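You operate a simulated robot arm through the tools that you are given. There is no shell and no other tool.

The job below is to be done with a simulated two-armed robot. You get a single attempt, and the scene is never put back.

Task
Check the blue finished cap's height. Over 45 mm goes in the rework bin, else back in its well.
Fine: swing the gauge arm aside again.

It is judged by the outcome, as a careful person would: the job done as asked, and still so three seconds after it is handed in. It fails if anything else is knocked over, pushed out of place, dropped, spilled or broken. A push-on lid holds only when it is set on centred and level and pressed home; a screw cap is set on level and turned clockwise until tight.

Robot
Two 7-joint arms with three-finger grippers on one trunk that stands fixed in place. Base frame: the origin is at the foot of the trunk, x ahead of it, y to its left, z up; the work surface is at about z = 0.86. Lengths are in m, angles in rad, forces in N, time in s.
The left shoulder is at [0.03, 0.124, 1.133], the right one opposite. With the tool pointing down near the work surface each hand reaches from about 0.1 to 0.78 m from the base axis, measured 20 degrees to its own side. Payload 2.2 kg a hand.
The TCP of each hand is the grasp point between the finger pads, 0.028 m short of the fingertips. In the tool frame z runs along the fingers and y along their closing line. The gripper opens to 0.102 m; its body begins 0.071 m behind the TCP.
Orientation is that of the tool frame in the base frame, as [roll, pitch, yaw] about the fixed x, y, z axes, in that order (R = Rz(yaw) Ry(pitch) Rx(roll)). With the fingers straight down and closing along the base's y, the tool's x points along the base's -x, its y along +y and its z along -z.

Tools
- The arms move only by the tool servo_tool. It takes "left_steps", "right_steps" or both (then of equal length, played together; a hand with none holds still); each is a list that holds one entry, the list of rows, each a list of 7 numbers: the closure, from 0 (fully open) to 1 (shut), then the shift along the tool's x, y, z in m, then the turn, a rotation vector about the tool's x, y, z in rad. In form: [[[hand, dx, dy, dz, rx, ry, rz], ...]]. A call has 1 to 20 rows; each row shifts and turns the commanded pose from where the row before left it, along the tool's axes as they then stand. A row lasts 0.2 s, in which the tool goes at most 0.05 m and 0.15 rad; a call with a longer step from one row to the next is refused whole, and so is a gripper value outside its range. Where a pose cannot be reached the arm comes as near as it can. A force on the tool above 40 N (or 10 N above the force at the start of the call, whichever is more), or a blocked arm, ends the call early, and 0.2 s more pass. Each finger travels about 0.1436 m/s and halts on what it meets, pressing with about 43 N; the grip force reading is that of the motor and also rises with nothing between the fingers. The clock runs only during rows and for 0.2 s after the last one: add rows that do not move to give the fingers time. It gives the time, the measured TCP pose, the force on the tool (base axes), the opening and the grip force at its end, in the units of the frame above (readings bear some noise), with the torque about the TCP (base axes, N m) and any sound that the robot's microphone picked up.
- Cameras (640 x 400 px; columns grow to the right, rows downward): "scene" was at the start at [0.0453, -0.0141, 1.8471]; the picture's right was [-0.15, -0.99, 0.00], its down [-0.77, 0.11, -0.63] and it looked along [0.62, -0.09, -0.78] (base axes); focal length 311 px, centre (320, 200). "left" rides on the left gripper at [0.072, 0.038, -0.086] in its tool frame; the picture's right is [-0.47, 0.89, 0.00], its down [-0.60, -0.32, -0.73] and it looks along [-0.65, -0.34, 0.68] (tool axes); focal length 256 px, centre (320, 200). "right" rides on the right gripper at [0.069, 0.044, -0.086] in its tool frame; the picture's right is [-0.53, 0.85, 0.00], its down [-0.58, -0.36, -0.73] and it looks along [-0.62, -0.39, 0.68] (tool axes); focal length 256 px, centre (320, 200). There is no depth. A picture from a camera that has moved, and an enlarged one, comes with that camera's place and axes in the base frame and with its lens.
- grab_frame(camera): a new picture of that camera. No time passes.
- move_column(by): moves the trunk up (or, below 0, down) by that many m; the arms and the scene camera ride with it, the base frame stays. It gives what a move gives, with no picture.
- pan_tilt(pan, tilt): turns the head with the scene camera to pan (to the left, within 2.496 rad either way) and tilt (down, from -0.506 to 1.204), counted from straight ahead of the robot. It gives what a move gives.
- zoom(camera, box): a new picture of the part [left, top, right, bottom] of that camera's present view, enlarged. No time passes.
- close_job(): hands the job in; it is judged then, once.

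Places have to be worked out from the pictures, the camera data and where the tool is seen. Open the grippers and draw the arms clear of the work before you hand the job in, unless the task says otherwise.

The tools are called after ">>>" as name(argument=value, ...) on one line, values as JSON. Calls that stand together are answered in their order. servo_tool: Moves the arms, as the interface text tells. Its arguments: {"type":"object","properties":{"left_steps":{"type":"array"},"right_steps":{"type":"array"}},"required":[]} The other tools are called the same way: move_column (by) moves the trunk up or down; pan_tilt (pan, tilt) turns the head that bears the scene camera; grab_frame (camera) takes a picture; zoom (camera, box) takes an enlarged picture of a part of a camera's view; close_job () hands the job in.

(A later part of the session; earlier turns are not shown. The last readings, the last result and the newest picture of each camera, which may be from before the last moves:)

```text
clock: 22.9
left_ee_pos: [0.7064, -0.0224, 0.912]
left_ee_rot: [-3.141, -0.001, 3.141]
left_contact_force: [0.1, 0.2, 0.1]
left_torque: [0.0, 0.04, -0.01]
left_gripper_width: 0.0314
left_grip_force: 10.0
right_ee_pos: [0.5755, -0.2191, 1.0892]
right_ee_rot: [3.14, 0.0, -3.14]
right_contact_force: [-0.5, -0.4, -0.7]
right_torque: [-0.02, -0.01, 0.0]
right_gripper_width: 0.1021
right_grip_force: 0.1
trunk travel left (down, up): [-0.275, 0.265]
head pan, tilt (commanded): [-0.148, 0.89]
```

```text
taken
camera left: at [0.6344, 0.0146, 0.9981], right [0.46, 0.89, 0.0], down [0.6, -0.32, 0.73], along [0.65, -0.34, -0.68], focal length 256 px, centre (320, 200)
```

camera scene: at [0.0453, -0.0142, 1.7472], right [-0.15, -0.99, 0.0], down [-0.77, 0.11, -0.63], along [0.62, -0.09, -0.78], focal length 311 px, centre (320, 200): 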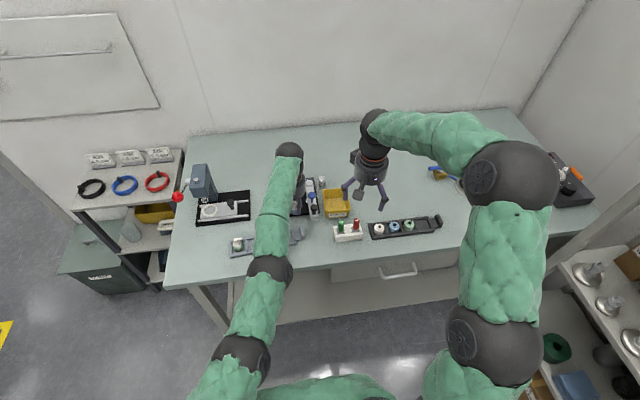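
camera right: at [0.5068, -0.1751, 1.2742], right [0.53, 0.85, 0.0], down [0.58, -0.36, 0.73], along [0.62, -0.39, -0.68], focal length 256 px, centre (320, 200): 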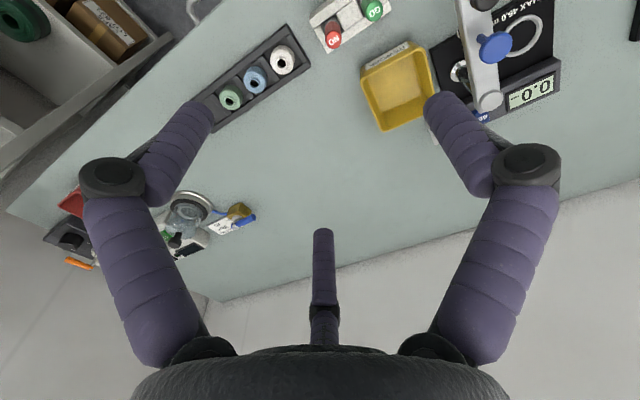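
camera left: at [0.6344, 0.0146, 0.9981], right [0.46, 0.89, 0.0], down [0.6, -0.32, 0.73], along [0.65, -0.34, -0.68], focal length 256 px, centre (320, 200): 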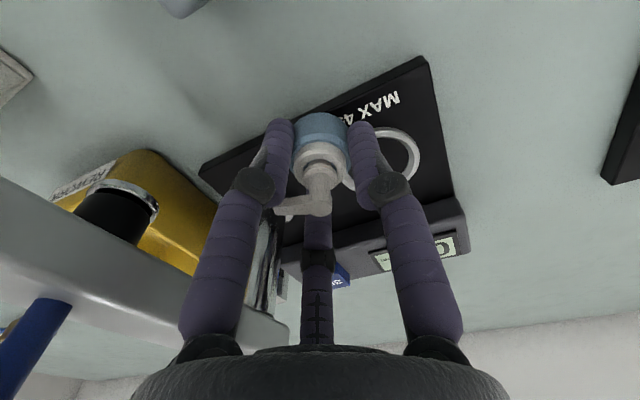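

The arm wandered sideways near full stretch and is now at (0.706, -0.022), quite close to the gauge arm, though it reads no contact force. I back away at once toward -x, +y and up.

>>> servo_tool(left_steps=[[[1.0, 0.003, 0.01, -0.008, 0, 0, 0], [1.0, 0.01, 0.012, -0.012, 0, 0, 0], [1.0, 0.015, 0.012, -0.015, 0, 0, 0], [1.0, 0.02, 0.012, -0.015, 0, 0, 0], [1.0, 0.02, 0.01, -0.01, 0, 0, 0], [1.0, 0, 0, 0, 0, 0, 0]]])

>>> grab_frame(camera="left")

>>> grab_frame(camera="scene")

```text
clock: 24.3
left_ee_pos: [0.7066, -0.0233, 0.9113]
left_ee_rot: [3.141, -0.002, -3.141]
left_contact_force: [-0.1, 0.4, -0.4]
left_torque: [0.02, 0.0, -0.04]
left_gripper_width: 0.0312
left_grip_force: 10.1
left hand out of reach, approached as far as the arm can: row 1, 2, 3, 4, 5
right_ee_pos: [0.5751, -0.22, 1.0886]
right_ee_rot: [-3.141, -0.001, 3.14]
right_contact_force: [-0.7, -0.8, 0.1]
right_torque: [-0.01, 0.04, 0.02]
right_gripper_width: 0.102
right_grip_force: 0.0
trunk travel left (down, up): [-0.275, 0.265]
head pan, tilt (commanded): [-0.148, 0.89]
```

```text
taken
camera left: at [0.6344, 0.0145, 0.9978], right [0.46, 0.89, 0.0], down [0.61, -0.32, 0.73], along [0.65, -0.34, -0.68], focal length 256 px, centre (320, 200)
```

left: 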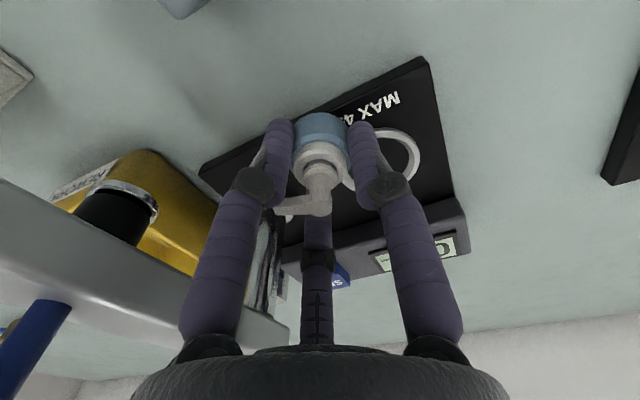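

```text
taken
camera scene: at [0.0453, -0.0143, 1.7471], right [-0.15, -0.99, 0.0], down [-0.77, 0.11, -0.63], along [0.62, -0.09, -0.78], focal length 311 px, centre (320, 200)
```

scene: 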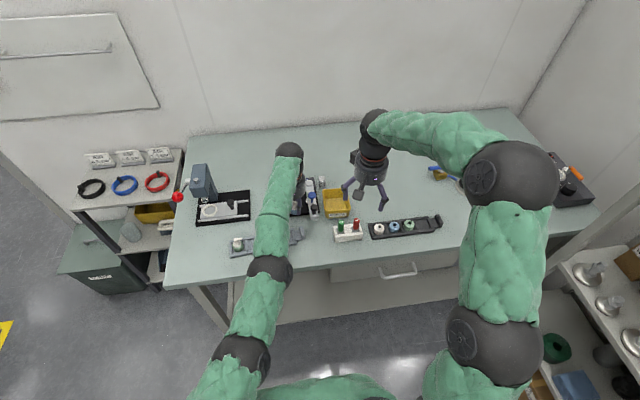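

Those moves were all refused as out of reach, so the arm is stuck straight. I try a single pure sideways step to the left to free it.

>>> servo_tool(left_steps=[[[1.0, 0, 0.02, 0, 0, 0, 0], [1.0, 0, 0, 0, 0, 0, 0]]])

```text
clock: 24.9
left_ee_pos: [0.7098, -0.0063, 0.9071]
left_ee_rot: [3.14, -0.002, 3.141]
left_contact_force: [-0.5, -3.0, 7.0]
left_torque: [-0.1, -0.08, 0.0]
left_gripper_width: 0.0316
left_grip_force: 10.6
left hand out of reach, approached as far as the arm can: row 1
right_ee_pos: [0.5755, -0.2212, 1.0884]
right_ee_rot: [3.14, 0.001, -3.141]
right_contact_force: [-0.5, 0.1, -0.1]
right_torque: [0.01, 0.0, 0.04]
right_gripper_width: 0.1019
right_grip_force: 0.1
trunk travel left (down, up): [-0.275, 0.265]
head pan, tilt (commanded): [-0.148, 0.89]
```

It moved sideways, but dropped 4 mm and the cap now rests on the ring edge with 7 N. I go straight up.

>>> servo_tool(left_steps=[[[1.0, 0, 0, -0.02, 0, 0, 0]]])

>>> grab_frame(camera="left")

```text
clock: 25.3
left_ee_pos: [0.7109, -0.0059, 0.9236]
left_ee_rot: [3.14, -0.009, -3.14]
left_contact_force: [-0.7, 0.4, 0.5]
left_torque: [0.02, -0.04, 0.02]
left_gripper_width: 0.0316
left_grip_force: 9.8
right_ee_pos: [0.5754, -0.2203, 1.088]
right_ee_rot: [3.14, -0.001, 3.141]
right_contact_force: [-0.2, 0.1, -0.3]
right_torque: [0.0, 0.0, 0.0]
right_gripper_width: 0.1022
right_grip_force: 0.1
trunk travel left (down, up): [-0.275, 0.265]
head pan, tilt (commanded): [-0.148, 0.89]
```

```text
taken
camera left: at [0.6388, 0.0306, 1.0107], right [0.46, 0.89, 0.0], down [0.61, -0.32, 0.73], along [0.64, -0.34, -0.69], focal length 256 px, centre (320, 200)
```

left: 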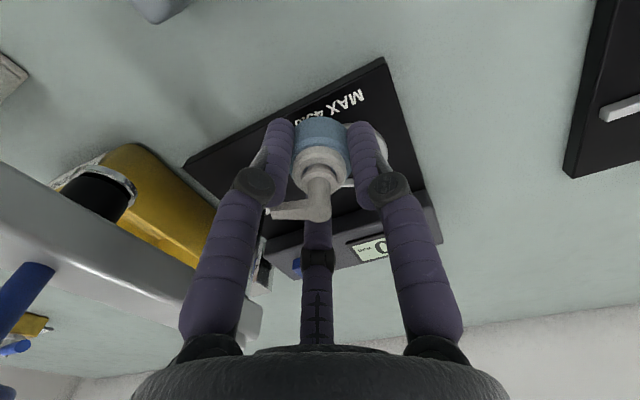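

Freed again, with no contact. I raise the hand and draw it back toward the robot so the elbow can bend.

>>> servo_tool(left_steps=[[[1.0, 0, 0, -0.02, 0, 0, 0], [1.0, 0.01, 0.005, -0.02, 0, 0, 0], [1.0, 0.02, 0.01, -0.02, 0, 0, 0], [1.0, 0.02, 0.01, -0.01, 0, 0, 0], [1.0, 0.02, 0.01, 0, 0, 0, 0], [1.0, 0.02, 0.01, 0, 0, 0, 0], [1.0, 0, 0, 0, 0, 0, 0]]])

>>> grab_frame(camera="scene")

>>> grab_frame(camera="left")

```text
clock: 26.9
left_ee_pos: [0.7349, 0.0108, 0.98]
left_ee_rot: [3.132, 0.0, -3.14]
left_contact_force: [0.4, 0.1, 0.5]
left_torque: [-0.06, -0.01, 0.02]
left_gripper_width: 0.0314
left_grip_force: 10.5
left hand out of reach, approached as far as the arm can: row 2, 3, 4, 5, 6
right_ee_pos: [0.5748, -0.2185, 1.0889]
right_ee_rot: [-3.141, -0.001, 3.142]
right_contact_force: [-0.4, 0.0, -0.1]
right_torque: [0.01, 0.02, -0.02]
right_gripper_width: 0.102
right_grip_force: 0.1
trunk travel left (down, up): [-0.275, 0.265]
head pan, tilt (commanded): [-0.148, 0.89]
```

```text
taken
camera scene: at [0.044, -0.0145, 1.7471], right [-0.15, -0.99, 0.0], down [-0.77, 0.11, -0.63], along [0.62, -0.09, -0.78], focal length 311 px, centre (320, 200)
```

scene: 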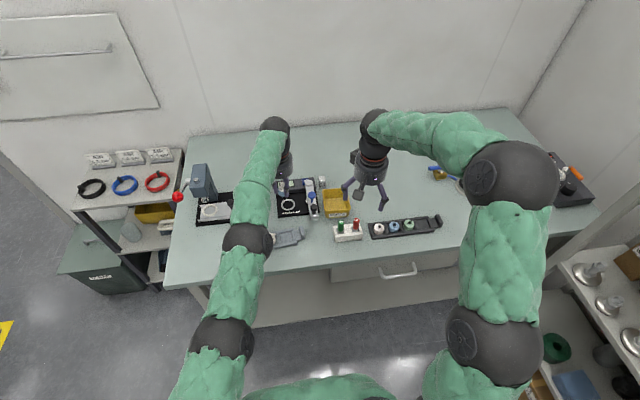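

```text
taken
camera left: at [0.661, 0.0473, 1.0667], right [0.46, 0.89, 0.01], down [0.6, -0.32, 0.73], along [0.65, -0.33, -0.69], focal length 256 px, centre (320, 200)
```

left: 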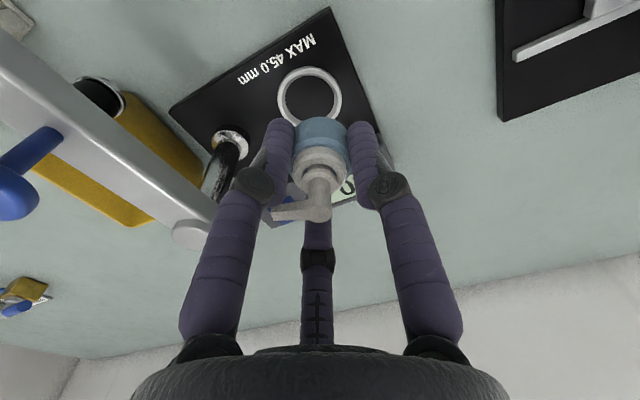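

The hand went forward rather than back, so the solver gets confused near the straight arm. A pure upward step worked before, so I try going straight up, away from everything.

>>> servo_tool(left_steps=[[[1.0, 0, 0, -0.03, 0, 0, 0], [1.0, 0, 0, 0, 0, 0, 0]]])

```text
clock: 27.5
left_ee_pos: [0.7339, 0.0104, 0.9791]
left_ee_rot: [3.133, -0.003, -3.141]
left_contact_force: [-0.1, -0.3, -0.4]
left_torque: [0.03, 0.02, 0.0]
left_gripper_width: 0.0313
left_grip_force: 10.2
left hand out of reach, approached as far as the arm can: row 1
right_ee_pos: [0.5758, -0.2193, 1.0883]
right_ee_rot: [3.14, 0.0, -3.139]
right_contact_force: [0.2, 0.4, 0.2]
right_torque: [-0.02, 0.04, 0.0]
right_gripper_width: 0.1018
right_grip_force: 0.1
trunk travel left (down, up): [-0.275, 0.265]
head pan, tilt (commanded): [-0.148, 0.89]
```

Up is refused here. I try a pure sideways step to the left.

>>> servo_tool(left_steps=[[[1.0, 0, 0.03, 0, 0, 0, 0], [1.0, 0, 0, 0, 0, 0, 0]]])

```text
clock: 28.1
left_ee_pos: [0.7341, 0.0418, 0.9794]
left_ee_rot: [3.138, -0.002, 3.139]
left_contact_force: [0.6, 0.9, 0.6]
left_torque: [-0.01, 0.0, 0.03]
left_gripper_width: 0.0313
left_grip_force: 9.9
right_ee_pos: [0.5759, -0.2194, 1.0877]
right_ee_rot: [3.141, 0.002, 3.14]
right_contact_force: [0.0, 1.0, -0.2]
right_torque: [-0.04, -0.01, 0.01]
right_gripper_width: 0.102
right_grip_force: 0.0
trunk travel left (down, up): [-0.275, 0.265]
head pan, tilt (commanded): [-0.148, 0.89]
```

Sideways to the left works. I go a bit more left and then draw back.

>>> servo_tool(left_steps=[[[1.0, 0, 0.02, 0, 0, 0, 0], [1.0, 0.01, 0.01, 0, 0, 0, 0], [1.0, 0.02, 0, 0, 0, 0, 0], [1.0, 0.02, 0, 0, 0, 0, 0], [1.0, 0, 0, 0, 0, 0, 0]]])

>>> grab_frame(camera="scene")

```text
clock: 29.3
left_ee_pos: [0.7458, 0.0685, 0.9799]
left_ee_rot: [3.131, -0.002, -3.141]
left_contact_force: [0.7, 0.2, 0.1]
left_torque: [0.0, -0.02, 0.03]
left_gripper_width: 0.0317
left_grip_force: 10.3
left hand out of reach, approached as far as the arm can: row 2, 3, 4
right_ee_pos: [0.5762, -0.219, 1.0878]
right_ee_rot: [3.141, 0.0, -3.141]
right_contact_force: [-0.1, 0.3, -1.3]
right_torque: [-0.01, -0.04, -0.03]
right_gripper_width: 0.1022
right_grip_force: 0.2
trunk travel left (down, up): [-0.275, 0.265]
head pan, tilt (commanded): [-0.148, 0.89]
```

```text
taken
camera scene: at [0.0458, -0.0142, 1.747], right [-0.15, -0.99, 0.0], down [-0.77, 0.11, -0.63], along [0.62, -0.09, -0.78], focal length 311 px, centre (320, 200)
```

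scene: 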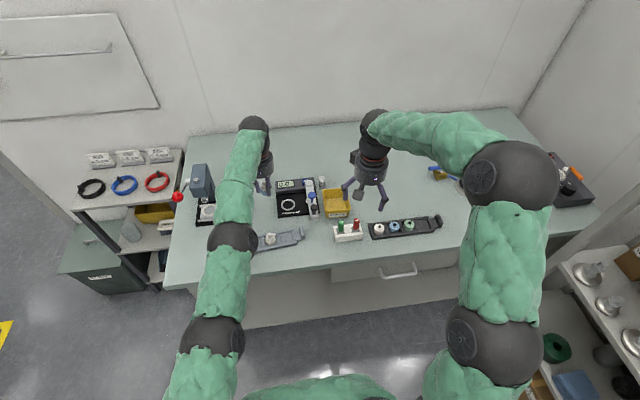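

Whenever I ask for backward motion the elbow seems pinned on its straight limit. Moving right and down should favour the elbow's natural bend, so I try a small step that way with a slight pull back, staying high above the plate.

>>> servo_tool(left_steps=[[[1.0, 0.012, -0.02, 0.008, 0, 0, 0], [1.0, 0, 0, 0, 0, 0, 0]]])

```text
clock: 29.9
left_ee_pos: [0.7333, 0.0503, 0.9712]
left_ee_rot: [-3.141, -0.002, 3.141]
left_contact_force: [-0.5, 0.5, -0.5]
left_torque: [-0.02, -0.01, 0.01]
left_gripper_width: 0.0311
left_grip_force: 10.0
right_ee_pos: [0.5755, -0.2183, 1.0886]
right_ee_rot: [3.141, -0.001, -3.14]
right_contact_force: [-0.5, 0.0, -0.5]
right_torque: [0.02, 0.01, -0.01]
right_gripper_width: 0.102
right_grip_force: 0.1
trunk travel left (down, up): [-0.275, 0.265]
head pan, tilt (commanded): [-0.148, 0.89]
```

That worked exactly as commanded. I continue drawing back with a slight rightward drift.

>>> servo_tool(left_steps=[[[1.0, 0.015, -0.006, 0.002, 0, 0, 0], [1.0, 0.02, -0.004, 0, 0, 0, 0], [1.0, 0.02, 0, 0, 0, 0, 0], [1.0, 0, 0, 0, 0, 0, 0]]])

>>> grab_frame(camera="left")

>>> grab_frame(camera="scene")

```text
clock: 30.9
left_ee_pos: [0.7407, 0.0364, 0.9689]
left_ee_rot: [3.132, -0.001, -3.14]
left_contact_force: [1.6, -0.2, 1.2]
left_torque: [-0.01, 0.01, 0.02]
left_gripper_width: 0.0312
left_grip_force: 10.2
left hand out of reach, approached as far as the arm can: row 1, 2, 3
right_ee_pos: [0.5759, -0.218, 1.088]
right_ee_rot: [-3.14, 0.002, 3.141]
right_contact_force: [0.1, 0.4, -0.3]
right_torque: [-0.05, 0.01, -0.05]
right_gripper_width: 0.1022
right_grip_force: 0.1
trunk travel left (down, up): [-0.275, 0.265]
head pan, tilt (commanded): [-0.148, 0.89]
```

```text
taken
camera left: at [0.6681, 0.0719, 1.0565], right [0.46, 0.89, 0.01], down [0.61, -0.32, 0.73], along [0.65, -0.33, -0.69], focal length 256 px, centre (320, 200)
```

left: 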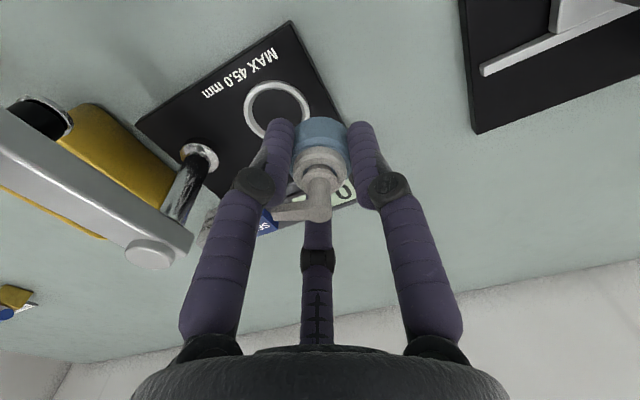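

```text
taken
camera scene: at [0.0459, -0.0143, 1.747], right [-0.15, -0.99, 0.0], down [-0.77, 0.11, -0.63], along [0.62, -0.09, -0.78], focal length 311 px, centre (320, 200)
```

scene: 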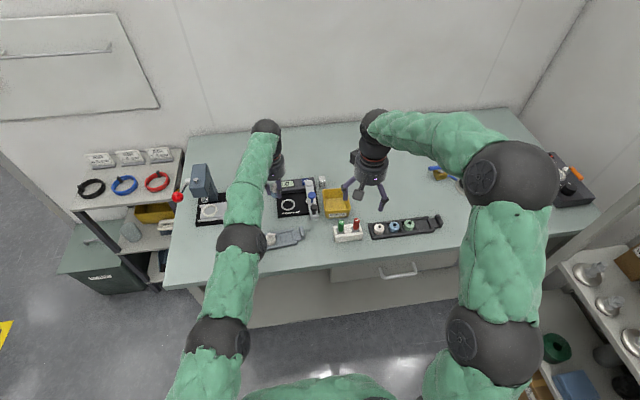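

Larger pulls back fail while a small combined step worked, so near the straight arm the joint motion per row is likely the limit. I try pulling back in much smaller steps.

>>> servo_tool(left_steps=[[[1.0, 0.003, -0.003, 0.001, 0, 0, 0], [1.0, 0.003, -0.003, 0.001, 0, 0, 0], [1.0, 0.004, -0.002, 0, 0, 0, 0], [1.0, 0.005, -0.002, 0, 0, 0, 0], [1.0, 0.006, 0, 0, 0, 0, 0], [1.0, 0, 0, 0, 0, 0, 0]]])

```text
clock: 32.3
left_ee_pos: [0.7204, 0.0247, 0.9692]
left_ee_rot: [3.14, -0.006, -3.141]
left_contact_force: [0.8, 0.8, -1.5]
left_torque: [-0.01, 0.01, -0.03]
left_gripper_width: 0.0312
left_grip_force: 10.6
right_ee_pos: [0.5759, -0.2199, 1.0883]
right_ee_rot: [3.142, 0.002, 3.141]
right_contact_force: [-0.3, 0.5, -0.1]
right_torque: [0.01, 0.01, 0.01]
right_gripper_width: 0.1019
right_grip_force: 0.1
trunk travel left (down, up): [-0.275, 0.265]
head pan, tilt (commanded): [-0.148, 0.89]
```

Small steps work: the hand is at (0.720, 0.025). I keep drawing back gradually to get a healthy elbow bend.

>>> servo_tool(left_steps=[[[1.0, 0.007, 0, 0, 0, 0, 0], [1.0, 0.008, 0, 0, 0, 0, 0], [1.0, 0.009, 0, 0, 0, 0, 0], [1.0, 0.01, 0, 0, 0, 0, 0], [1.0, 0.01, 0, -0.005, 0, 0, 0], [1.0, 0.01, 0, -0.005, 0, 0, 0], [1.0, 0, 0, 0, 0, 0, 0]]])

>>> grab_frame(camera="scene")

>>> grab_frame(camera="left")

>>> zoom(camera="scene", box=[210, 150, 360, 260])

```text
clock: 33.9
left_ee_pos: [0.7195, 0.0197, 0.9788]
left_ee_rot: [-3.141, -0.005, -3.14]
left_contact_force: [0.1, 0.1, -0.2]
left_torque: [0.04, 0.0, -0.02]
left_gripper_width: 0.0315
left_grip_force: 9.8
left hand out of reach, approached as far as the arm can: row 1, 2, 3, 4
right_ee_pos: [0.5754, -0.2198, 1.0886]
right_ee_rot: [-3.138, 0.0, 3.14]
right_contact_force: [0.4, -0.4, 0.9]
right_torque: [0.0, -0.02, 0.0]
right_gripper_width: 0.1019
right_grip_force: 0.1
trunk travel left (down, up): [-0.275, 0.265]
head pan, tilt (commanded): [-0.148, 0.89]
```

```text
taken
camera scene: at [0.0455, -0.0141, 1.7471], right [-0.15, -0.99, 0.0], down [-0.77, 0.11, -0.63], along [0.62, -0.09, -0.78], focal length 311 px, centre (320, 200)
```

scene: 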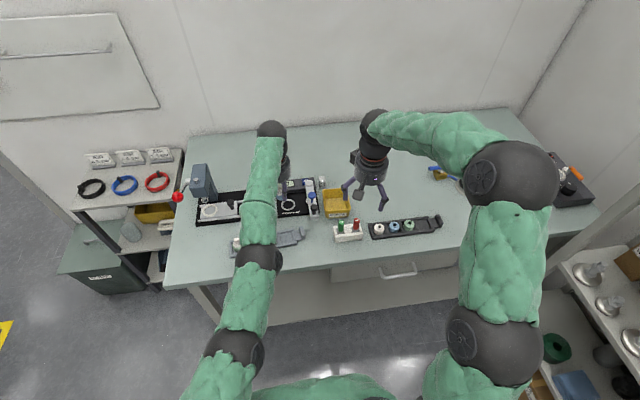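

```text
taken
camera left: at [0.647, 0.056, 1.0657], right [0.46, 0.89, 0.0], down [0.61, -0.32, 0.73], along [0.65, -0.34, -0.68], focal length 256 px, centre (320, 200)
```

left: 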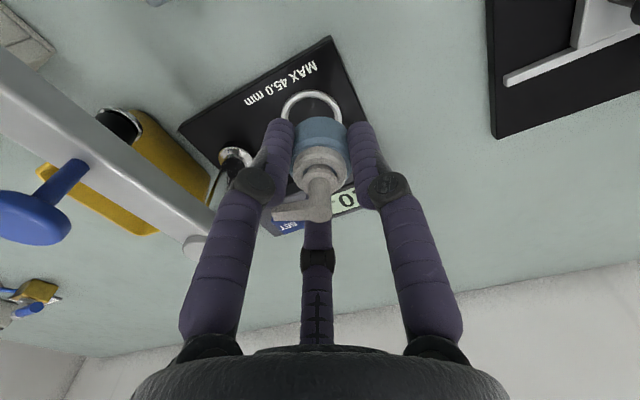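

```text
3.64 times, centred on (285, 205) of scene
camera zoom: at [0.0455, -0.0141, 1.7471], right [-0.15, -0.99, 0.0], down [-0.77, 0.11, -0.63], along [0.62, -0.09, -0.78], focal length 1131 px, centre (447, 182)
```

zoom: 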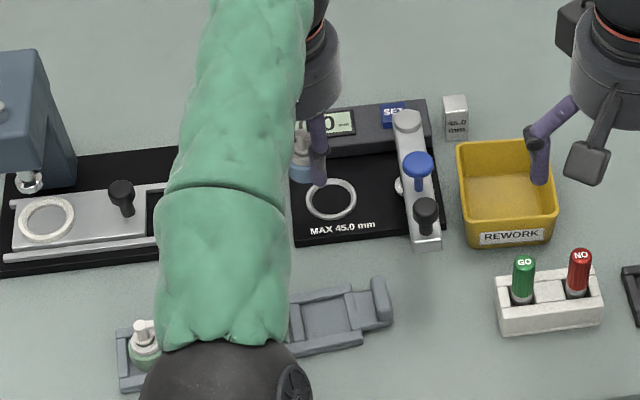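

Backing with a slight rise succeeded in the last two rows. I repeat that combination in small steps.

>>> servo_tool(left_steps=[[[1.0, 0.008, 0, -0.005, 0, 0, 0], [1.0, 0.008, 0, -0.005, 0, 0, 0], [1.0, 0.01, 0, -0.005, 0, 0, 0], [1.0, 0.01, 0, -0.005, 0, 0, 0], [1.0, 0, 0, 0, 0, 0, 0]]])

```text
clock: 35.1
left_ee_pos: [0.7175, 0.0123, 1.0001]
left_ee_rot: [3.139, -0.003, 3.141]
left_contact_force: [0.4, -0.3, 0.3]
left_torque: [0.02, 0.0, -0.02]
left_gripper_width: 0.0317
left_grip_force: 9.9
left hand out of reach, approached as far as the arm can: row 1, 2, 3, 4
right_ee_pos: [0.5756, -0.2196, 1.088]
right_ee_rot: [3.141, 0.0, -3.14]
right_contact_force: [-1.4, -0.4, -0.2]
right_torque: [0.0, 0.01, -0.02]
right_gripper_width: 0.1018
right_grip_force: 0.0
trunk travel left (down, up): [-0.275, 0.265]
head pan, tilt (commanded): [-0.148, 0.89]
```

The hand slid along a limit surface instead of backing up, so a wrist or roll joint may be at its stop. I turn the hand back toward the orientation in which it arrived (yaw +0.62) to relieve it.

>>> servo_tool(left_steps=[[[1.0, 0, 0, 0, 0, 0, -0.1], [1.0, 0, 0, 0, 0, 0, -0.1], [1.0, 0, 0, 0, 0, 0, -0.1], [1.0, 0, 0, 0, 0, 0, -0.1], [1.0, 0, 0, 0, 0, 0, -0.1], [1.0, 0, 0, 0, 0, 0, -0.1], [1.0, 0, 0, 0, 0, 0, 0]]])

>>> grab_frame(camera="scene")

```text
clock: 36.7
left_ee_pos: [0.7162, 0.0107, 0.9999]
left_ee_rot: [3.14, -0.002, -2.542]
left_contact_force: [-0.1, 0.6, 0.2]
left_torque: [-0.01, 0.01, -0.02]
left_gripper_width: 0.0314
left_grip_force: 9.6
right_ee_pos: [0.5762, -0.2186, 1.0879]
right_ee_rot: [3.14, -0.001, -3.14]
right_contact_force: [0.7, 0.0, 0.3]
right_torque: [0.0, 0.0, -0.02]
right_gripper_width: 0.1021
right_grip_force: 0.0
trunk travel left (down, up): [-0.275, 0.265]
head pan, tilt (commanded): [-0.148, 0.89]
```

```text
taken
camera scene: at [0.0453, -0.0142, 1.7471], right [-0.15, -0.99, 0.0], down [-0.77, 0.11, -0.63], along [0.62, -0.09, -0.78], focal length 311 px, centre (320, 200)
```

scene: 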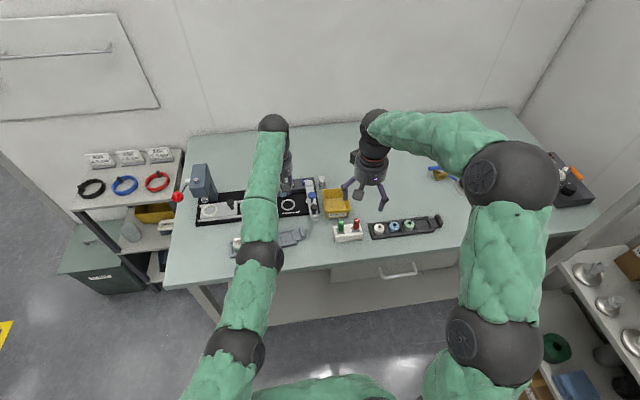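

The turn was followed exactly. I try pulling back again in 5 mm steps.

>>> servo_tool(left_steps=[[[1.0, 0.0041, 0.0028, 0, 0, 0, 0], [1.0, 0.0041, 0.0028, 0, 0, 0, 0], [1.0, 0.0041, 0.0028, 0, 0, 0, 0], [1.0, 0, 0, 0, 0, 0, 0]]])

```text
clock: 37.7
left_ee_pos: [0.7321, 0.0061, 1.0005]
left_ee_rot: [3.133, 0.002, -2.541]
left_contact_force: [0.4, -0.4, 0.2]
left_torque: [0.04, -0.01, 0.02]
left_gripper_width: 0.0312
left_grip_force: 10.3
left hand out of reach, approached as far as the arm can: row 1, 2, 3
right_ee_pos: [0.5757, -0.2199, 1.0884]
right_ee_rot: [3.14, 0.001, -3.14]
right_contact_force: [0.4, -0.6, 0.5]
right_torque: [0.01, 0.0, 0.0]
right_gripper_width: 0.1023
right_grip_force: 0.1
trunk travel left (down, up): [-0.275, 0.265]
head pan, tilt (commanded): [-0.148, 0.89]
```

The evidence fits an arm whose elbow went to the low side at full stretch, with the wrist then at its stop. From the straight pose, moving the hand straight down should make the elbow bend upward again, so I step down 10 mm at a time; the cap is still well above the ring.

>>> servo_tool(left_steps=[[[1.0, 0, 0, 0.01, 0, 0, 0], [1.0, 0, 0, 0.01, 0, 0, 0], [1.0, 0, 0, 0.01, 0, 0, 0], [1.0, 0, 0, 0, 0, 0, 0]]])

>>> grab_frame(camera="scene")

```text
clock: 38.7
left_ee_pos: [0.7173, 0.0084, 0.9709]
left_ee_rot: [3.139, -0.003, -2.541]
left_contact_force: [-0.4, 0.4, 0.6]
left_torque: [-0.01, -0.01, 0.04]
left_gripper_width: 0.0314
left_grip_force: 9.6
left hand out of reach, approached as far as the arm can: row 1
right_ee_pos: [0.5767, -0.2193, 1.0898]
right_ee_rot: [3.141, 0.001, 3.141]
right_contact_force: [-1.5, 1.4, 0.1]
right_torque: [0.02, -0.03, 0.01]
right_gripper_width: 0.1016
right_grip_force: 0.0
trunk travel left (down, up): [-0.275, 0.265]
head pan, tilt (commanded): [-0.148, 0.89]
```

```text
taken
camera scene: at [0.0452, -0.014, 1.7471], right [-0.15, -0.99, 0.0], down [-0.77, 0.11, -0.63], along [0.62, -0.09, -0.78], focal length 311 px, centre (320, 200)
```

scene: 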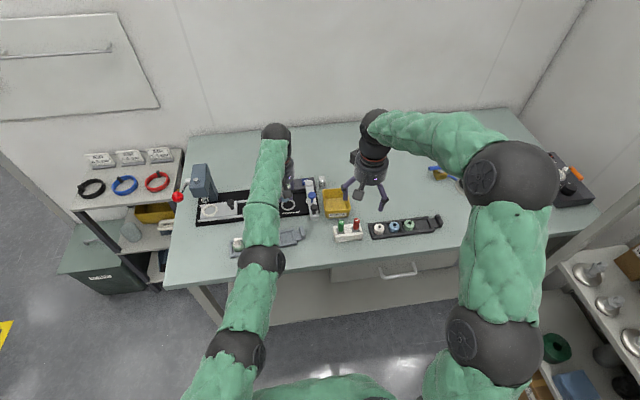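

The hand dropped to a new spot but stayed on the limit surface. From the geometry the wrist sits about 0.23 above the TCP, so lowering the trunk put the wrist well above the shoulder, which was the wrong direction. I raise the trunk back by 0.10, which also lifts the cap clear.

>>> move_column(by=0.1)

```text
clock: 40.1
left_ee_pos: [0.7166, 0.0079, 1.0708]
left_ee_rot: [3.137, -0.004, -2.541]
left_contact_force: [0.6, 0.1, -0.2]
left_torque: [0.01, 0.01, 0.0]
left_gripper_width: 0.0311
left_grip_force: 9.9
right_ee_pos: [0.5757, -0.219, 1.1877]
right_ee_rot: [3.141, 0.001, -3.141]
right_contact_force: [0.7, 0.7, -0.7]
right_torque: [-0.01, -0.04, 0.02]
right_gripper_width: 0.1022
right_grip_force: 0.1
trunk travel left (down, up): [-0.375, 0.165]
head pan, tilt (commanded): [-0.148, 0.89]
```

Now I step down 10 mm at a time at this place and watch how well the arm follows.

>>> servo_tool(left_steps=[[[1.0, 0, 0, 0.008, 0, 0, 0], [1.0, 0, 0, 0.008, 0, 0, 0], [1.0, 0, 0, 0.008, 0, 0, 0], [1.0, 0, 0, 0.008, 0, 0, 0], [1.0, 0, 0, 0.008, 0, 0, 0], [1.0, 0, 0, 0, 0, 0, 0]]])

>>> grab_frame(camera="scene")

```text
clock: 41.5
left_ee_pos: [0.7178, 0.0081, 1.0317]
left_ee_rot: [3.14, -0.002, -2.541]
left_contact_force: [-0.3, 0.2, -0.5]
left_torque: [-0.02, -0.04, 0.01]
left_gripper_width: 0.0313
left_grip_force: 9.3
right_ee_pos: [0.5753, -0.2194, 1.188]
right_ee_rot: [3.141, 0.001, -3.14]
right_contact_force: [0.4, -0.4, 0.5]
right_torque: [0.01, 0.0, 0.06]
right_gripper_width: 0.1021
right_grip_force: 0.1
trunk travel left (down, up): [-0.375, 0.165]
head pan, tilt (commanded): [-0.148, 0.89]
```

```text
taken
camera scene: at [0.0452, -0.0143, 1.8471], right [-0.15, -0.99, 0.0], down [-0.77, 0.11, -0.63], along [0.62, -0.09, -0.78], focal length 311 px, centre (320, 200)
```

scene: 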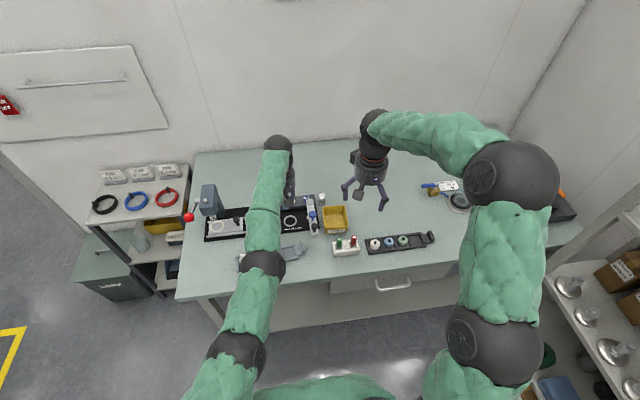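

It tracks perfectly now. I test pulling back in 6 mm steps to see whether the elbow can bend freely from here.

>>> servo_tool(left_steps=[[[1.0, 0.005, 0.0034, 0.003, 0, 0, 0], [1.0, 0.005, 0.0034, 0.003, 0, 0, 0], [1.0, 0.005, 0.0034, 0.003, 0, 0, 0], [1.0, 0.005, 0.0034, 0.003, 0, 0, 0], [1.0, 0, 0, 0, 0, 0, 0]]])

>>> grab_frame(camera="scene")

```text
clock: 42.7
left_ee_pos: [0.7114, -0.0019, 1.0033]
left_ee_rot: [3.138, -0.003, -2.541]
left_contact_force: [-0.4, -0.1, -0.5]
left_torque: [0.0, -0.01, 0.01]
left_gripper_width: 0.0312
left_grip_force: 10.2
left hand out of reach, approached as far as the arm can: row 1, 2, 4
right_ee_pos: [0.5753, -0.2195, 1.1885]
right_ee_rot: [3.141, -0.001, 3.141]
right_contact_force: [0.0, 0.5, -0.5]
right_torque: [0.0, 0.01, 0.03]
right_gripper_width: 0.1022
right_grip_force: 0.2
trunk travel left (down, up): [-0.375, 0.165]
head pan, tilt (commanded): [-0.148, 0.89]
```

```text
taken
camera scene: at [0.0452, -0.0141, 1.8471], right [-0.15, -0.99, 0.0], down [-0.77, 0.11, -0.63], along [0.62, -0.09, -0.78], focal length 311 px, centre (320, 200)
```

scene: 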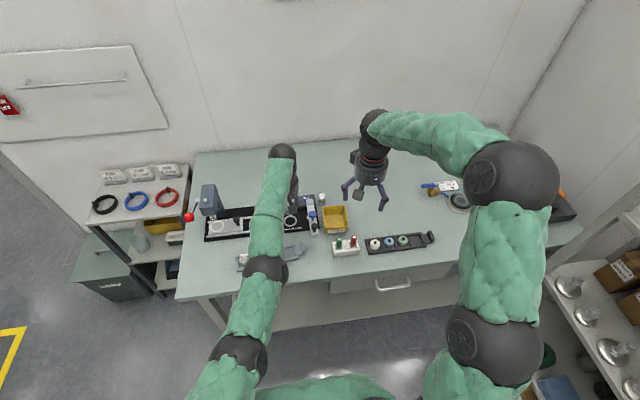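

In this elbow-down state the arm stops only when pulled in; going down and outward should be free, and that is what placing needs. I go down to z ≈ 0.96 and then out toward the ring in small steps.

>>> servo_tool(left_steps=[[[1.0, 0, 0, 0.0085, 0, 0, 0], [1.0, 0, 0, 0.0085, 0, 0, 0], [1.0, -0.0033, -0.0023, 0.0085, 0, 0, 0], [1.0, -0.0033, -0.0023, 0.0085, 0, 0, 0], [1.0, -0.0033, -0.0023, 0.0085, 0, 0, 0], [1.0, -0.0033, -0.0023, 0, 0, 0, 0], [1.0, -0.0033, -0.0023, 0, 0, 0, 0], [1.0, 0, 0, 0, 0, 0, 0]]])

>>> grab_frame(camera="left")

>>> zoom(camera="left", box=[200, 40, 440, 190])

>>> zoom(camera="scene", box=[200, 130, 350, 280])

```text
clock: 44.5
left_ee_pos: [0.7247, -0.0005, 0.9621]
left_ee_rot: [3.138, -0.002, -2.541]
left_contact_force: [0.5, 0.6, 0.0]
left_torque: [-0.02, -0.02, 0.04]
left_gripper_width: 0.0312
left_grip_force: 9.9
left hand out of reach, approached as far as the arm can: row 7
right_ee_pos: [0.5749, -0.2205, 1.1875]
right_ee_rot: [3.142, 0.0, 3.141]
right_contact_force: [-0.2, -0.5, -0.4]
right_torque: [-0.01, -0.01, 0.03]
right_gripper_width: 0.1022
right_grip_force: 0.0
trunk travel left (down, up): [-0.375, 0.165]
head pan, tilt (commanded): [-0.148, 0.89]
```

```text
taken
camera left: at [0.6438, -0.0112, 1.0481], right [-0.12, 0.99, 0.0], down [0.68, 0.08, 0.73], along [0.72, 0.09, -0.68], focal length 256 px, centre (320, 200)
```

left: 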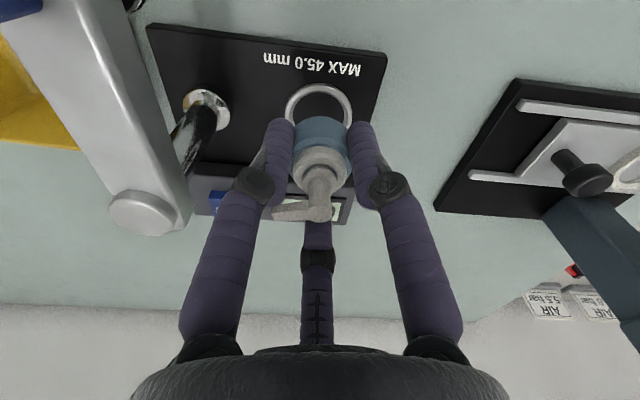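

```text
2.67 times, centred on (320, 115) of left
camera zoom: at [0.6438, -0.0112, 1.0481], right [-0.12, 0.99, 0.0], down [0.68, 0.08, 0.73], along [0.72, 0.09, -0.68], focal length 683 px, centre (320, 427)
```

zoom: 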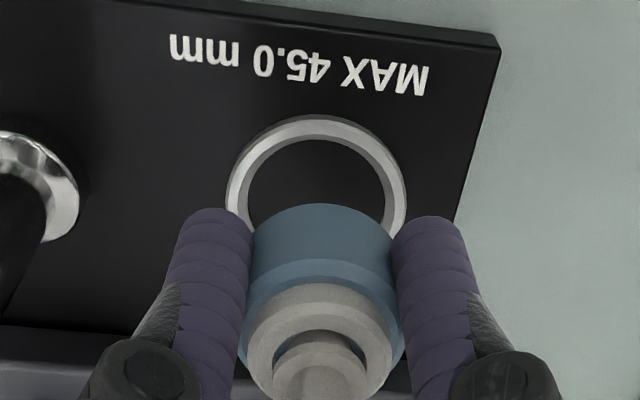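

```text
2.67 times, centred on (275, 205) of scene
camera zoom: at [0.0453, -0.0142, 1.8471], right [-0.15, -0.99, 0.0], down [-0.77, 0.11, -0.63], along [0.62, -0.09, -0.78], focal length 830 px, centre (440, 187)
```

zoom: 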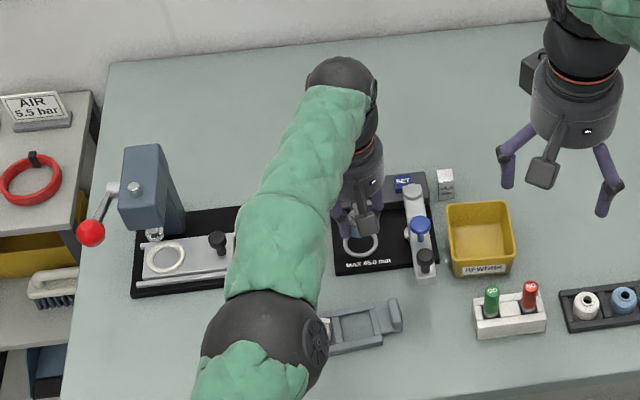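

The elbow seems to have passed through straight to its wrong side, where it only bends a little; every inward stop lies on one sphere (r ≈ 0.703) and every outward stop on another (r ≈ 0.72). To cross back I go up-left in free air, then sweep down-right while pushing outward, so the elbow bends the natural way again.

>>> servo_tool(left_steps=[[[1.0, -0.0076, 0.0093, -0.014, 0, 0, 0], [1.0, -0.0076, 0.0093, -0.014, 0, 0, 0], [1.0, -0.0076, 0.0093, -0.014, 0, 0, 0], [1.0, -0.0076, 0.0093, -0.014, 0, 0, 0], [1.0, -0.0076, 0.0093, -0.014, 0, 0, 0], [1.0, 0, 0, 0, 0, 0, 0]]])

```text
clock: 45.9
left_ee_pos: [0.729, 0.0594, 1.0306]
left_ee_rot: [3.138, -0.001, -2.54]
left_contact_force: [0.1, 0.0, 0.3]
left_torque: [0.02, 0.0, 0.0]
left_gripper_width: 0.0312
left_grip_force: 10.9
right_ee_pos: [0.5756, -0.2196, 1.1874]
right_ee_rot: [-3.14, -0.002, 3.14]
right_contact_force: [0.0, -0.2, 0.3]
right_torque: [0.01, -0.02, -0.03]
right_gripper_width: 0.1018
right_grip_force: 0.0
trunk travel left (down, up): [-0.375, 0.165]
head pan, tilt (commanded): [-0.148, 0.89]
```

That tracked exactly. Now the sweep down-right with an outward push, ending still well above the ring.

>>> servo_tool(left_steps=[[[1.0, 0.0018, -0.0133, 0.013, 0, 0, 0], [1.0, 0.0018, -0.0133, 0.013, 0, 0, 0], [1.0, 0.0018, -0.0133, 0.013, 0, 0, 0], [1.0, 0.0018, -0.0133, 0.013, 0, 0, 0], [1.0, 0, 0, 0, 0, 0, 0]]])

```text
clock: 47.1
left_ee_pos: [0.7331, 0.0196, 0.9863]
left_ee_rot: [3.14, -0.002, -2.542]
left_contact_force: [-0.3, 0.8, 0.2]
left_torque: [-0.03, 0.0, 0.0]
left_gripper_width: 0.0316
left_grip_force: 9.9
left hand out of reach, approached as far as the arm can: row 2, 3, 4
right_ee_pos: [0.5752, -0.2208, 1.1877]
right_ee_rot: [-3.141, -0.001, 3.141]
right_contact_force: [0.5, 0.5, 0.3]
right_torque: [0.0, 0.02, -0.01]
right_gripper_width: 0.1021
right_grip_force: 0.1
trunk travel left (down, up): [-0.375, 0.165]
head pan, tilt (commanded): [-0.148, 0.89]
```

It is at the straight limit now. I draw inward with small steps, keeping a slight down-right bias at first.

>>> servo_tool(left_steps=[[[1.0, 0.0036, 0, 0.002, 0, 0, 0], [1.0, 0.0036, 0, 0.002, 0, 0, 0], [1.0, 0.0041, 0.0028, 0.001, 0, 0, 0], [1.0, 0.0041, 0.0028, 0.001, 0, 0, 0], [1.0, 0.0041, 0.0028, 0.001, 0, 0, 0], [1.0, 0.0041, 0.0028, 0.001, 0, 0, 0], [1.0, 0.0041, 0.0028, 0.001, 0, 0, 0], [1.0, 0.0041, 0.0028, 0.001, 0, 0, 0], [1.0, 0, 0, 0, 0, 0, 0]]])

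>>> grab_frame(camera="scene")

```text
clock: 49.1
left_ee_pos: [0.714, 0.0161, 0.9809]
left_ee_rot: [3.137, -0.004, -2.542]
left_contact_force: [-0.2, -0.4, -0.6]
left_torque: [0.01, -0.03, 0.0]
left_gripper_width: 0.0311
left_grip_force: 10.2
left hand out of reach, approached as far as the arm can: row 6, 7, 8
right_ee_pos: [0.5764, -0.2186, 1.1884]
right_ee_rot: [-3.141, 0.0, -3.14]
right_contact_force: [0.8, 0.1, 0.3]
right_torque: [-0.02, 0.02, -0.01]
right_gripper_width: 0.102
right_grip_force: 0.0
trunk travel left (down, up): [-0.375, 0.165]
head pan, tilt (commanded): [-0.148, 0.89]
```

```text
taken
camera scene: at [0.0453, -0.0142, 1.8471], right [-0.15, -0.99, 0.0], down [-0.77, 0.11, -0.63], along [0.62, -0.09, -0.78], focal length 311 px, centre (320, 200)
```

scene: 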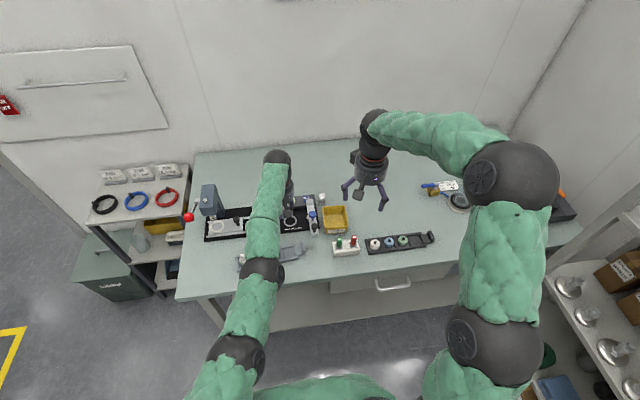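

Still the same inner stop, so the elbow has not crossed. The original crossing happened in one large outward row past the limit, so I try one 30 mm outward row and then draw in slowly, all at safe height.

>>> servo_tool(left_steps=[[[1.0, -0.0208, -0.0217, 0, 0, 0, 0], [1.0, 0, 0, 0, 0, 0, 0], [1.0, 0.0033, 0.0023, 0, 0, 0, 0], [1.0, 0.0033, 0.0023, 0, 0, 0, 0], [1.0, 0.0033, 0.0023, 0, 0, 0, 0], [1.0, 0.0041, 0.0028, 0, 0, 0, 0], [1.0, 0.0041, 0.0028, 0, 0, 0, 0], [1.0, 0.0041, 0.0028, 0, 0, 0, 0], [1.0, 0.0041, 0.0028, 0, 0, 0, 0], [1.0, 0.0041, 0.0028, 0, 0, 0, 0], [1.0, 0, 0, 0, 0, 0, 0]]])

```text
clock: 51.5
left_ee_pos: [0.7144, 0.0117, 0.9817]
left_ee_rot: [3.139, -0.002, -2.542]
left_contact_force: [-0.1, 0.4, -0.1]
left_torque: [0.01, 0.01, 0.02]
left_gripper_width: 0.0313
left_grip_force: 10.0
left hand out of reach, approached as far as the arm can: row 1, 7, 8, 9, 10
right_ee_pos: [0.5754, -0.2192, 1.1883]
right_ee_rot: [-3.14, 0.0, 3.141]
right_contact_force: [-0.7, 1.0, 0.1]
right_torque: [-0.01, 0.02, -0.03]
right_gripper_width: 0.1019
right_grip_force: 0.0
trunk travel left (down, up): [-0.375, 0.165]
head pan, tilt (commanded): [-0.148, 0.89]
```

Still stuck at the same inner stop. A different idea: at the straight arm, rotating the hand about the wrist makes the elbow joint share the turn. I first tilt the fingers forward about the wrist while pushing out, then I'll tilt them back the other way, which should carry the elbow across to its natural side.

>>> servo_tool(left_steps=[[[1.0, -0.019, -0.0205, 0, 0.0732, -0.068, 0], [1.0, -0.019, -0.0205, 0, 0.0732, -0.068, 0], [1.0, -0.019, -0.0205, 0, 0.0732, -0.068, 0], [1.0, -0.019, -0.0205, 0, 0.0732, -0.068, 0], [1.0, 0, 0, 0, 0, 0, 0]]])

>>> grab_frame(camera="scene")

```text
clock: 52.7
left_ee_pos: [0.8153, -0.0122, 0.9953]
left_ee_rot: [-2.845, 0.266, -2.501]
left_contact_force: [-0.2, -0.8, -0.3]
left_torque: [-0.03, 0.0, 0.03]
left_gripper_width: 0.0315
left_grip_force: 10.6
left hand out of reach, approached as far as the arm can: row 4
right_ee_pos: [0.5758, -0.2195, 1.189]
right_ee_rot: [3.141, -0.002, -3.141]
right_contact_force: [0.7, 0.0, -0.5]
right_torque: [-0.02, 0.02, -0.02]
right_gripper_width: 0.1022
right_grip_force: 0.1
trunk travel left (down, up): [-0.375, 0.165]
head pan, tilt (commanded): [-0.148, 0.89]
```

```text
taken
camera scene: at [0.0453, -0.0139, 1.8471], right [-0.15, -0.99, 0.0], down [-0.77, 0.11, -0.63], along [0.62, -0.09, -0.78], focal length 311 px, centre (320, 200)
```

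scene: 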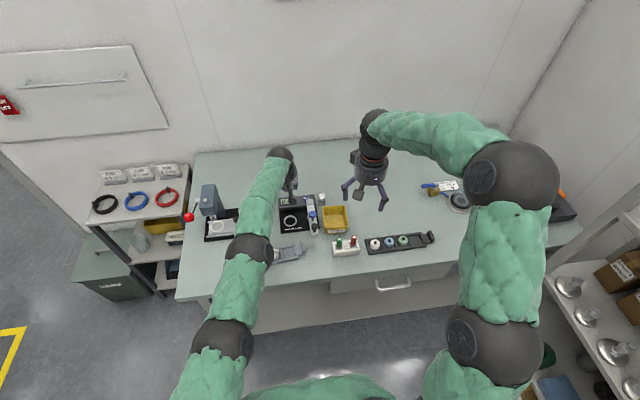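

The arm is straight now with the hand tilted forward. I rotate it back about the wrist past vertical, pressing slightly outward, to carry the elbow over.

>>> servo_tool(left_steps=[[[1.0, 0.0142, 0.0153, 0, -0.0732, 0.068, 0], [1.0, 0.0142, 0.0153, 0, -0.0732, 0.068, 0], [1.0, 0.0142, 0.0153, 0, -0.0732, 0.068, 0], [1.0, 0.0142, 0.0153, 0, -0.0732, 0.068, 0], [1.0, 0.0142, 0.0153, 0, -0.0732, 0.068, 0], [1.0, 0.0142, 0.0153, 0, -0.0732, 0.068, 0], [1.0, 0, 0, 0, 0, 0, 0]]])

>>> grab_frame(camera="scene")

```text
clock: 54.3
left_ee_pos: [0.6818, 0.0171, 0.9811]
left_ee_rot: [2.991, -0.14, -2.532]
left_contact_force: [0.5, 0.1, 0.7]
left_torque: [-0.06, 0.02, -0.02]
left_gripper_width: 0.0314
left_grip_force: 10.0
left hand out of reach, approached as far as the arm can: row 2, 4, 6
right_ee_pos: [0.5758, -0.219, 1.1884]
right_ee_rot: [3.141, -0.001, -3.141]
right_contact_force: [0.0, -0.4, 0.1]
right_torque: [0.0, 0.01, 0.0]
right_gripper_width: 0.1021
right_grip_force: 0.2
trunk travel left (down, up): [-0.375, 0.165]
head pan, tilt (commanded): [-0.148, 0.89]
```

```text
taken
camera scene: at [0.0454, -0.0138, 1.8471], right [-0.15, -0.99, 0.0], down [-0.77, 0.11, -0.63], along [0.62, -0.09, -0.78], focal length 311 px, centre (320, 200)
```

scene: 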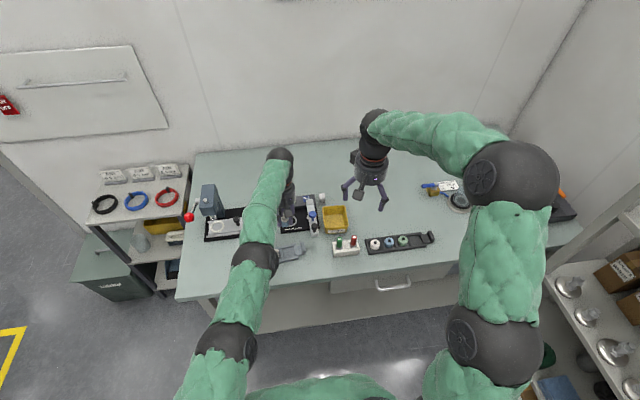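

The hand is now tilted slightly back with the wrist just inside the limit. I draw inward in 5 mm steps to see whether the elbow now bends the right way.

>>> servo_tool(left_steps=[[[1.0, 0.0033, 0.0036, 0.001, 0, 0, 0], [1.0, 0.0033, 0.0036, 0.001, 0, 0, 0], [1.0, 0.0033, 0.0036, 0.001, 0, 0, 0], [1.0, 0.0033, 0.0036, 0.001, 0, 0, 0], [1.0, 0.0033, 0.0036, 0.001, 0, 0, 0], [1.0, 0.0033, 0.0036, 0.001, 0, 0, 0], [1.0, 0.0033, 0.0036, 0.001, 0, 0, 0], [1.0, 0.0033, 0.0036, 0.001, 0, 0, 0], [1.0, 0, 0, 0, 0, 0, 0]]])

>>> grab_frame(camera="scene")

```text
clock: 56.3
left_ee_pos: [0.6856, 0.0251, 0.9996]
left_ee_rot: [2.986, -0.131, -2.53]
left_contact_force: [0.3, 0.2, 0.4]
left_torque: [0.03, -0.02, 0.02]
left_gripper_width: 0.0312
left_grip_force: 9.7
left hand out of reach, approached as far as the arm can: row 4, 5, 6, 7, 8
right_ee_pos: [0.5754, -0.2202, 1.188]
right_ee_rot: [3.139, -0.002, -3.141]
right_contact_force: [-0.2, -0.7, 0.4]
right_torque: [0.01, 0.02, 0.01]
right_gripper_width: 0.1021
right_grip_force: 0.1
trunk travel left (down, up): [-0.375, 0.165]
head pan, tilt (commanded): [-0.148, 0.89]
```

```text
taken
camera scene: at [0.0445, -0.0148, 1.8471], right [-0.15, -0.99, 0.0], down [-0.77, 0.12, -0.63], along [0.62, -0.09, -0.78], focal length 311 px, centre (320, 200)
```

scene: 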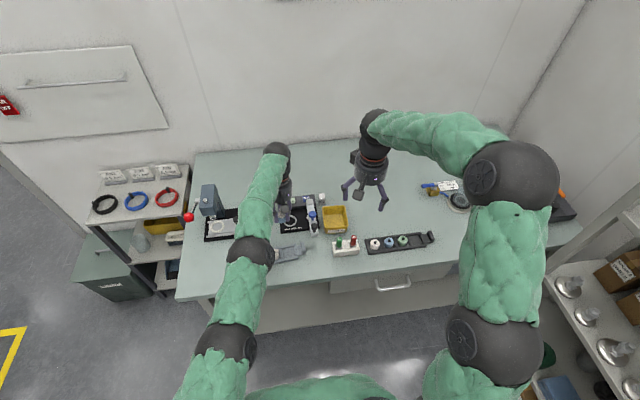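

Blocked at the same radius again. To see which way the elbow is bent, I pull in just three small steps (which should be allowed) and take a close picture of the arm.

>>> servo_tool(left_steps=[[[1.0, 0.003, 0.0033, 0.001, 0, 0, 0], [1.0, 0.003, 0.0033, 0.001, 0, 0, 0], [1.0, 0, 0, 0, 0, 0, 0]]])

>>> zoom(camera="scene", box=[170, 130, 350, 400])

>>> grab_frame(camera="left")

```text
clock: 57.1
left_ee_pos: [0.6868, 0.0256, 0.9999]
left_ee_rot: [2.985, -0.133, -2.531]
left_contact_force: [0.0, -0.5, 0.0]
left_torque: [-0.03, 0.03, -0.01]
left_gripper_width: 0.0312
left_grip_force: 10.6
left hand out of reach, approached as far as the arm can: row 1, 2
right_ee_pos: [0.5751, -0.2201, 1.1885]
right_ee_rot: [3.141, -0.001, 3.14]
right_contact_force: [-1.2, -0.4, 0.8]
right_torque: [0.02, 0.01, -0.03]
right_gripper_width: 0.1019
right_grip_force: 0.1
trunk travel left (down, up): [-0.375, 0.165]
head pan, tilt (commanded): [-0.148, 0.89]
```

```text
1.48 times, centred on (260, 265) of scene
camera zoom: at [0.0448, -0.0148, 1.8471], right [-0.15, -0.99, 0.0], down [-0.77, 0.11, -0.63], along [0.62, -0.09, -0.78], focal length 461 px, centre (409, 104)
```

zoom: 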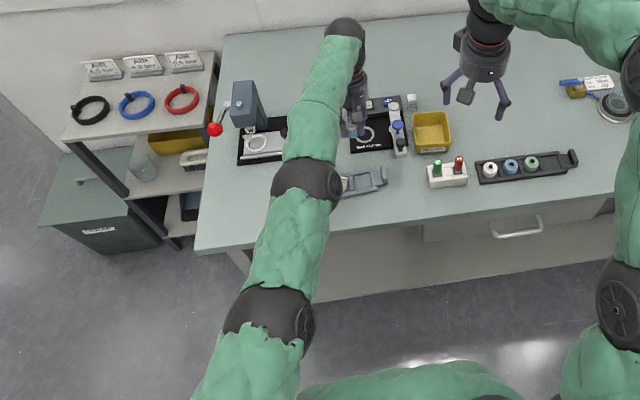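

```text
taken
camera left: at [0.6237, 0.01, 1.0995], right [-0.11, 0.99, 0.08], down [0.81, 0.04, 0.59], along [0.58, 0.12, -0.81], focal length 256 px, centre (320, 200)
```

left: 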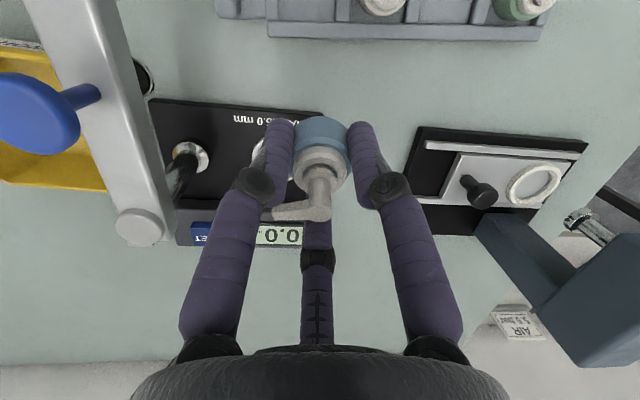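

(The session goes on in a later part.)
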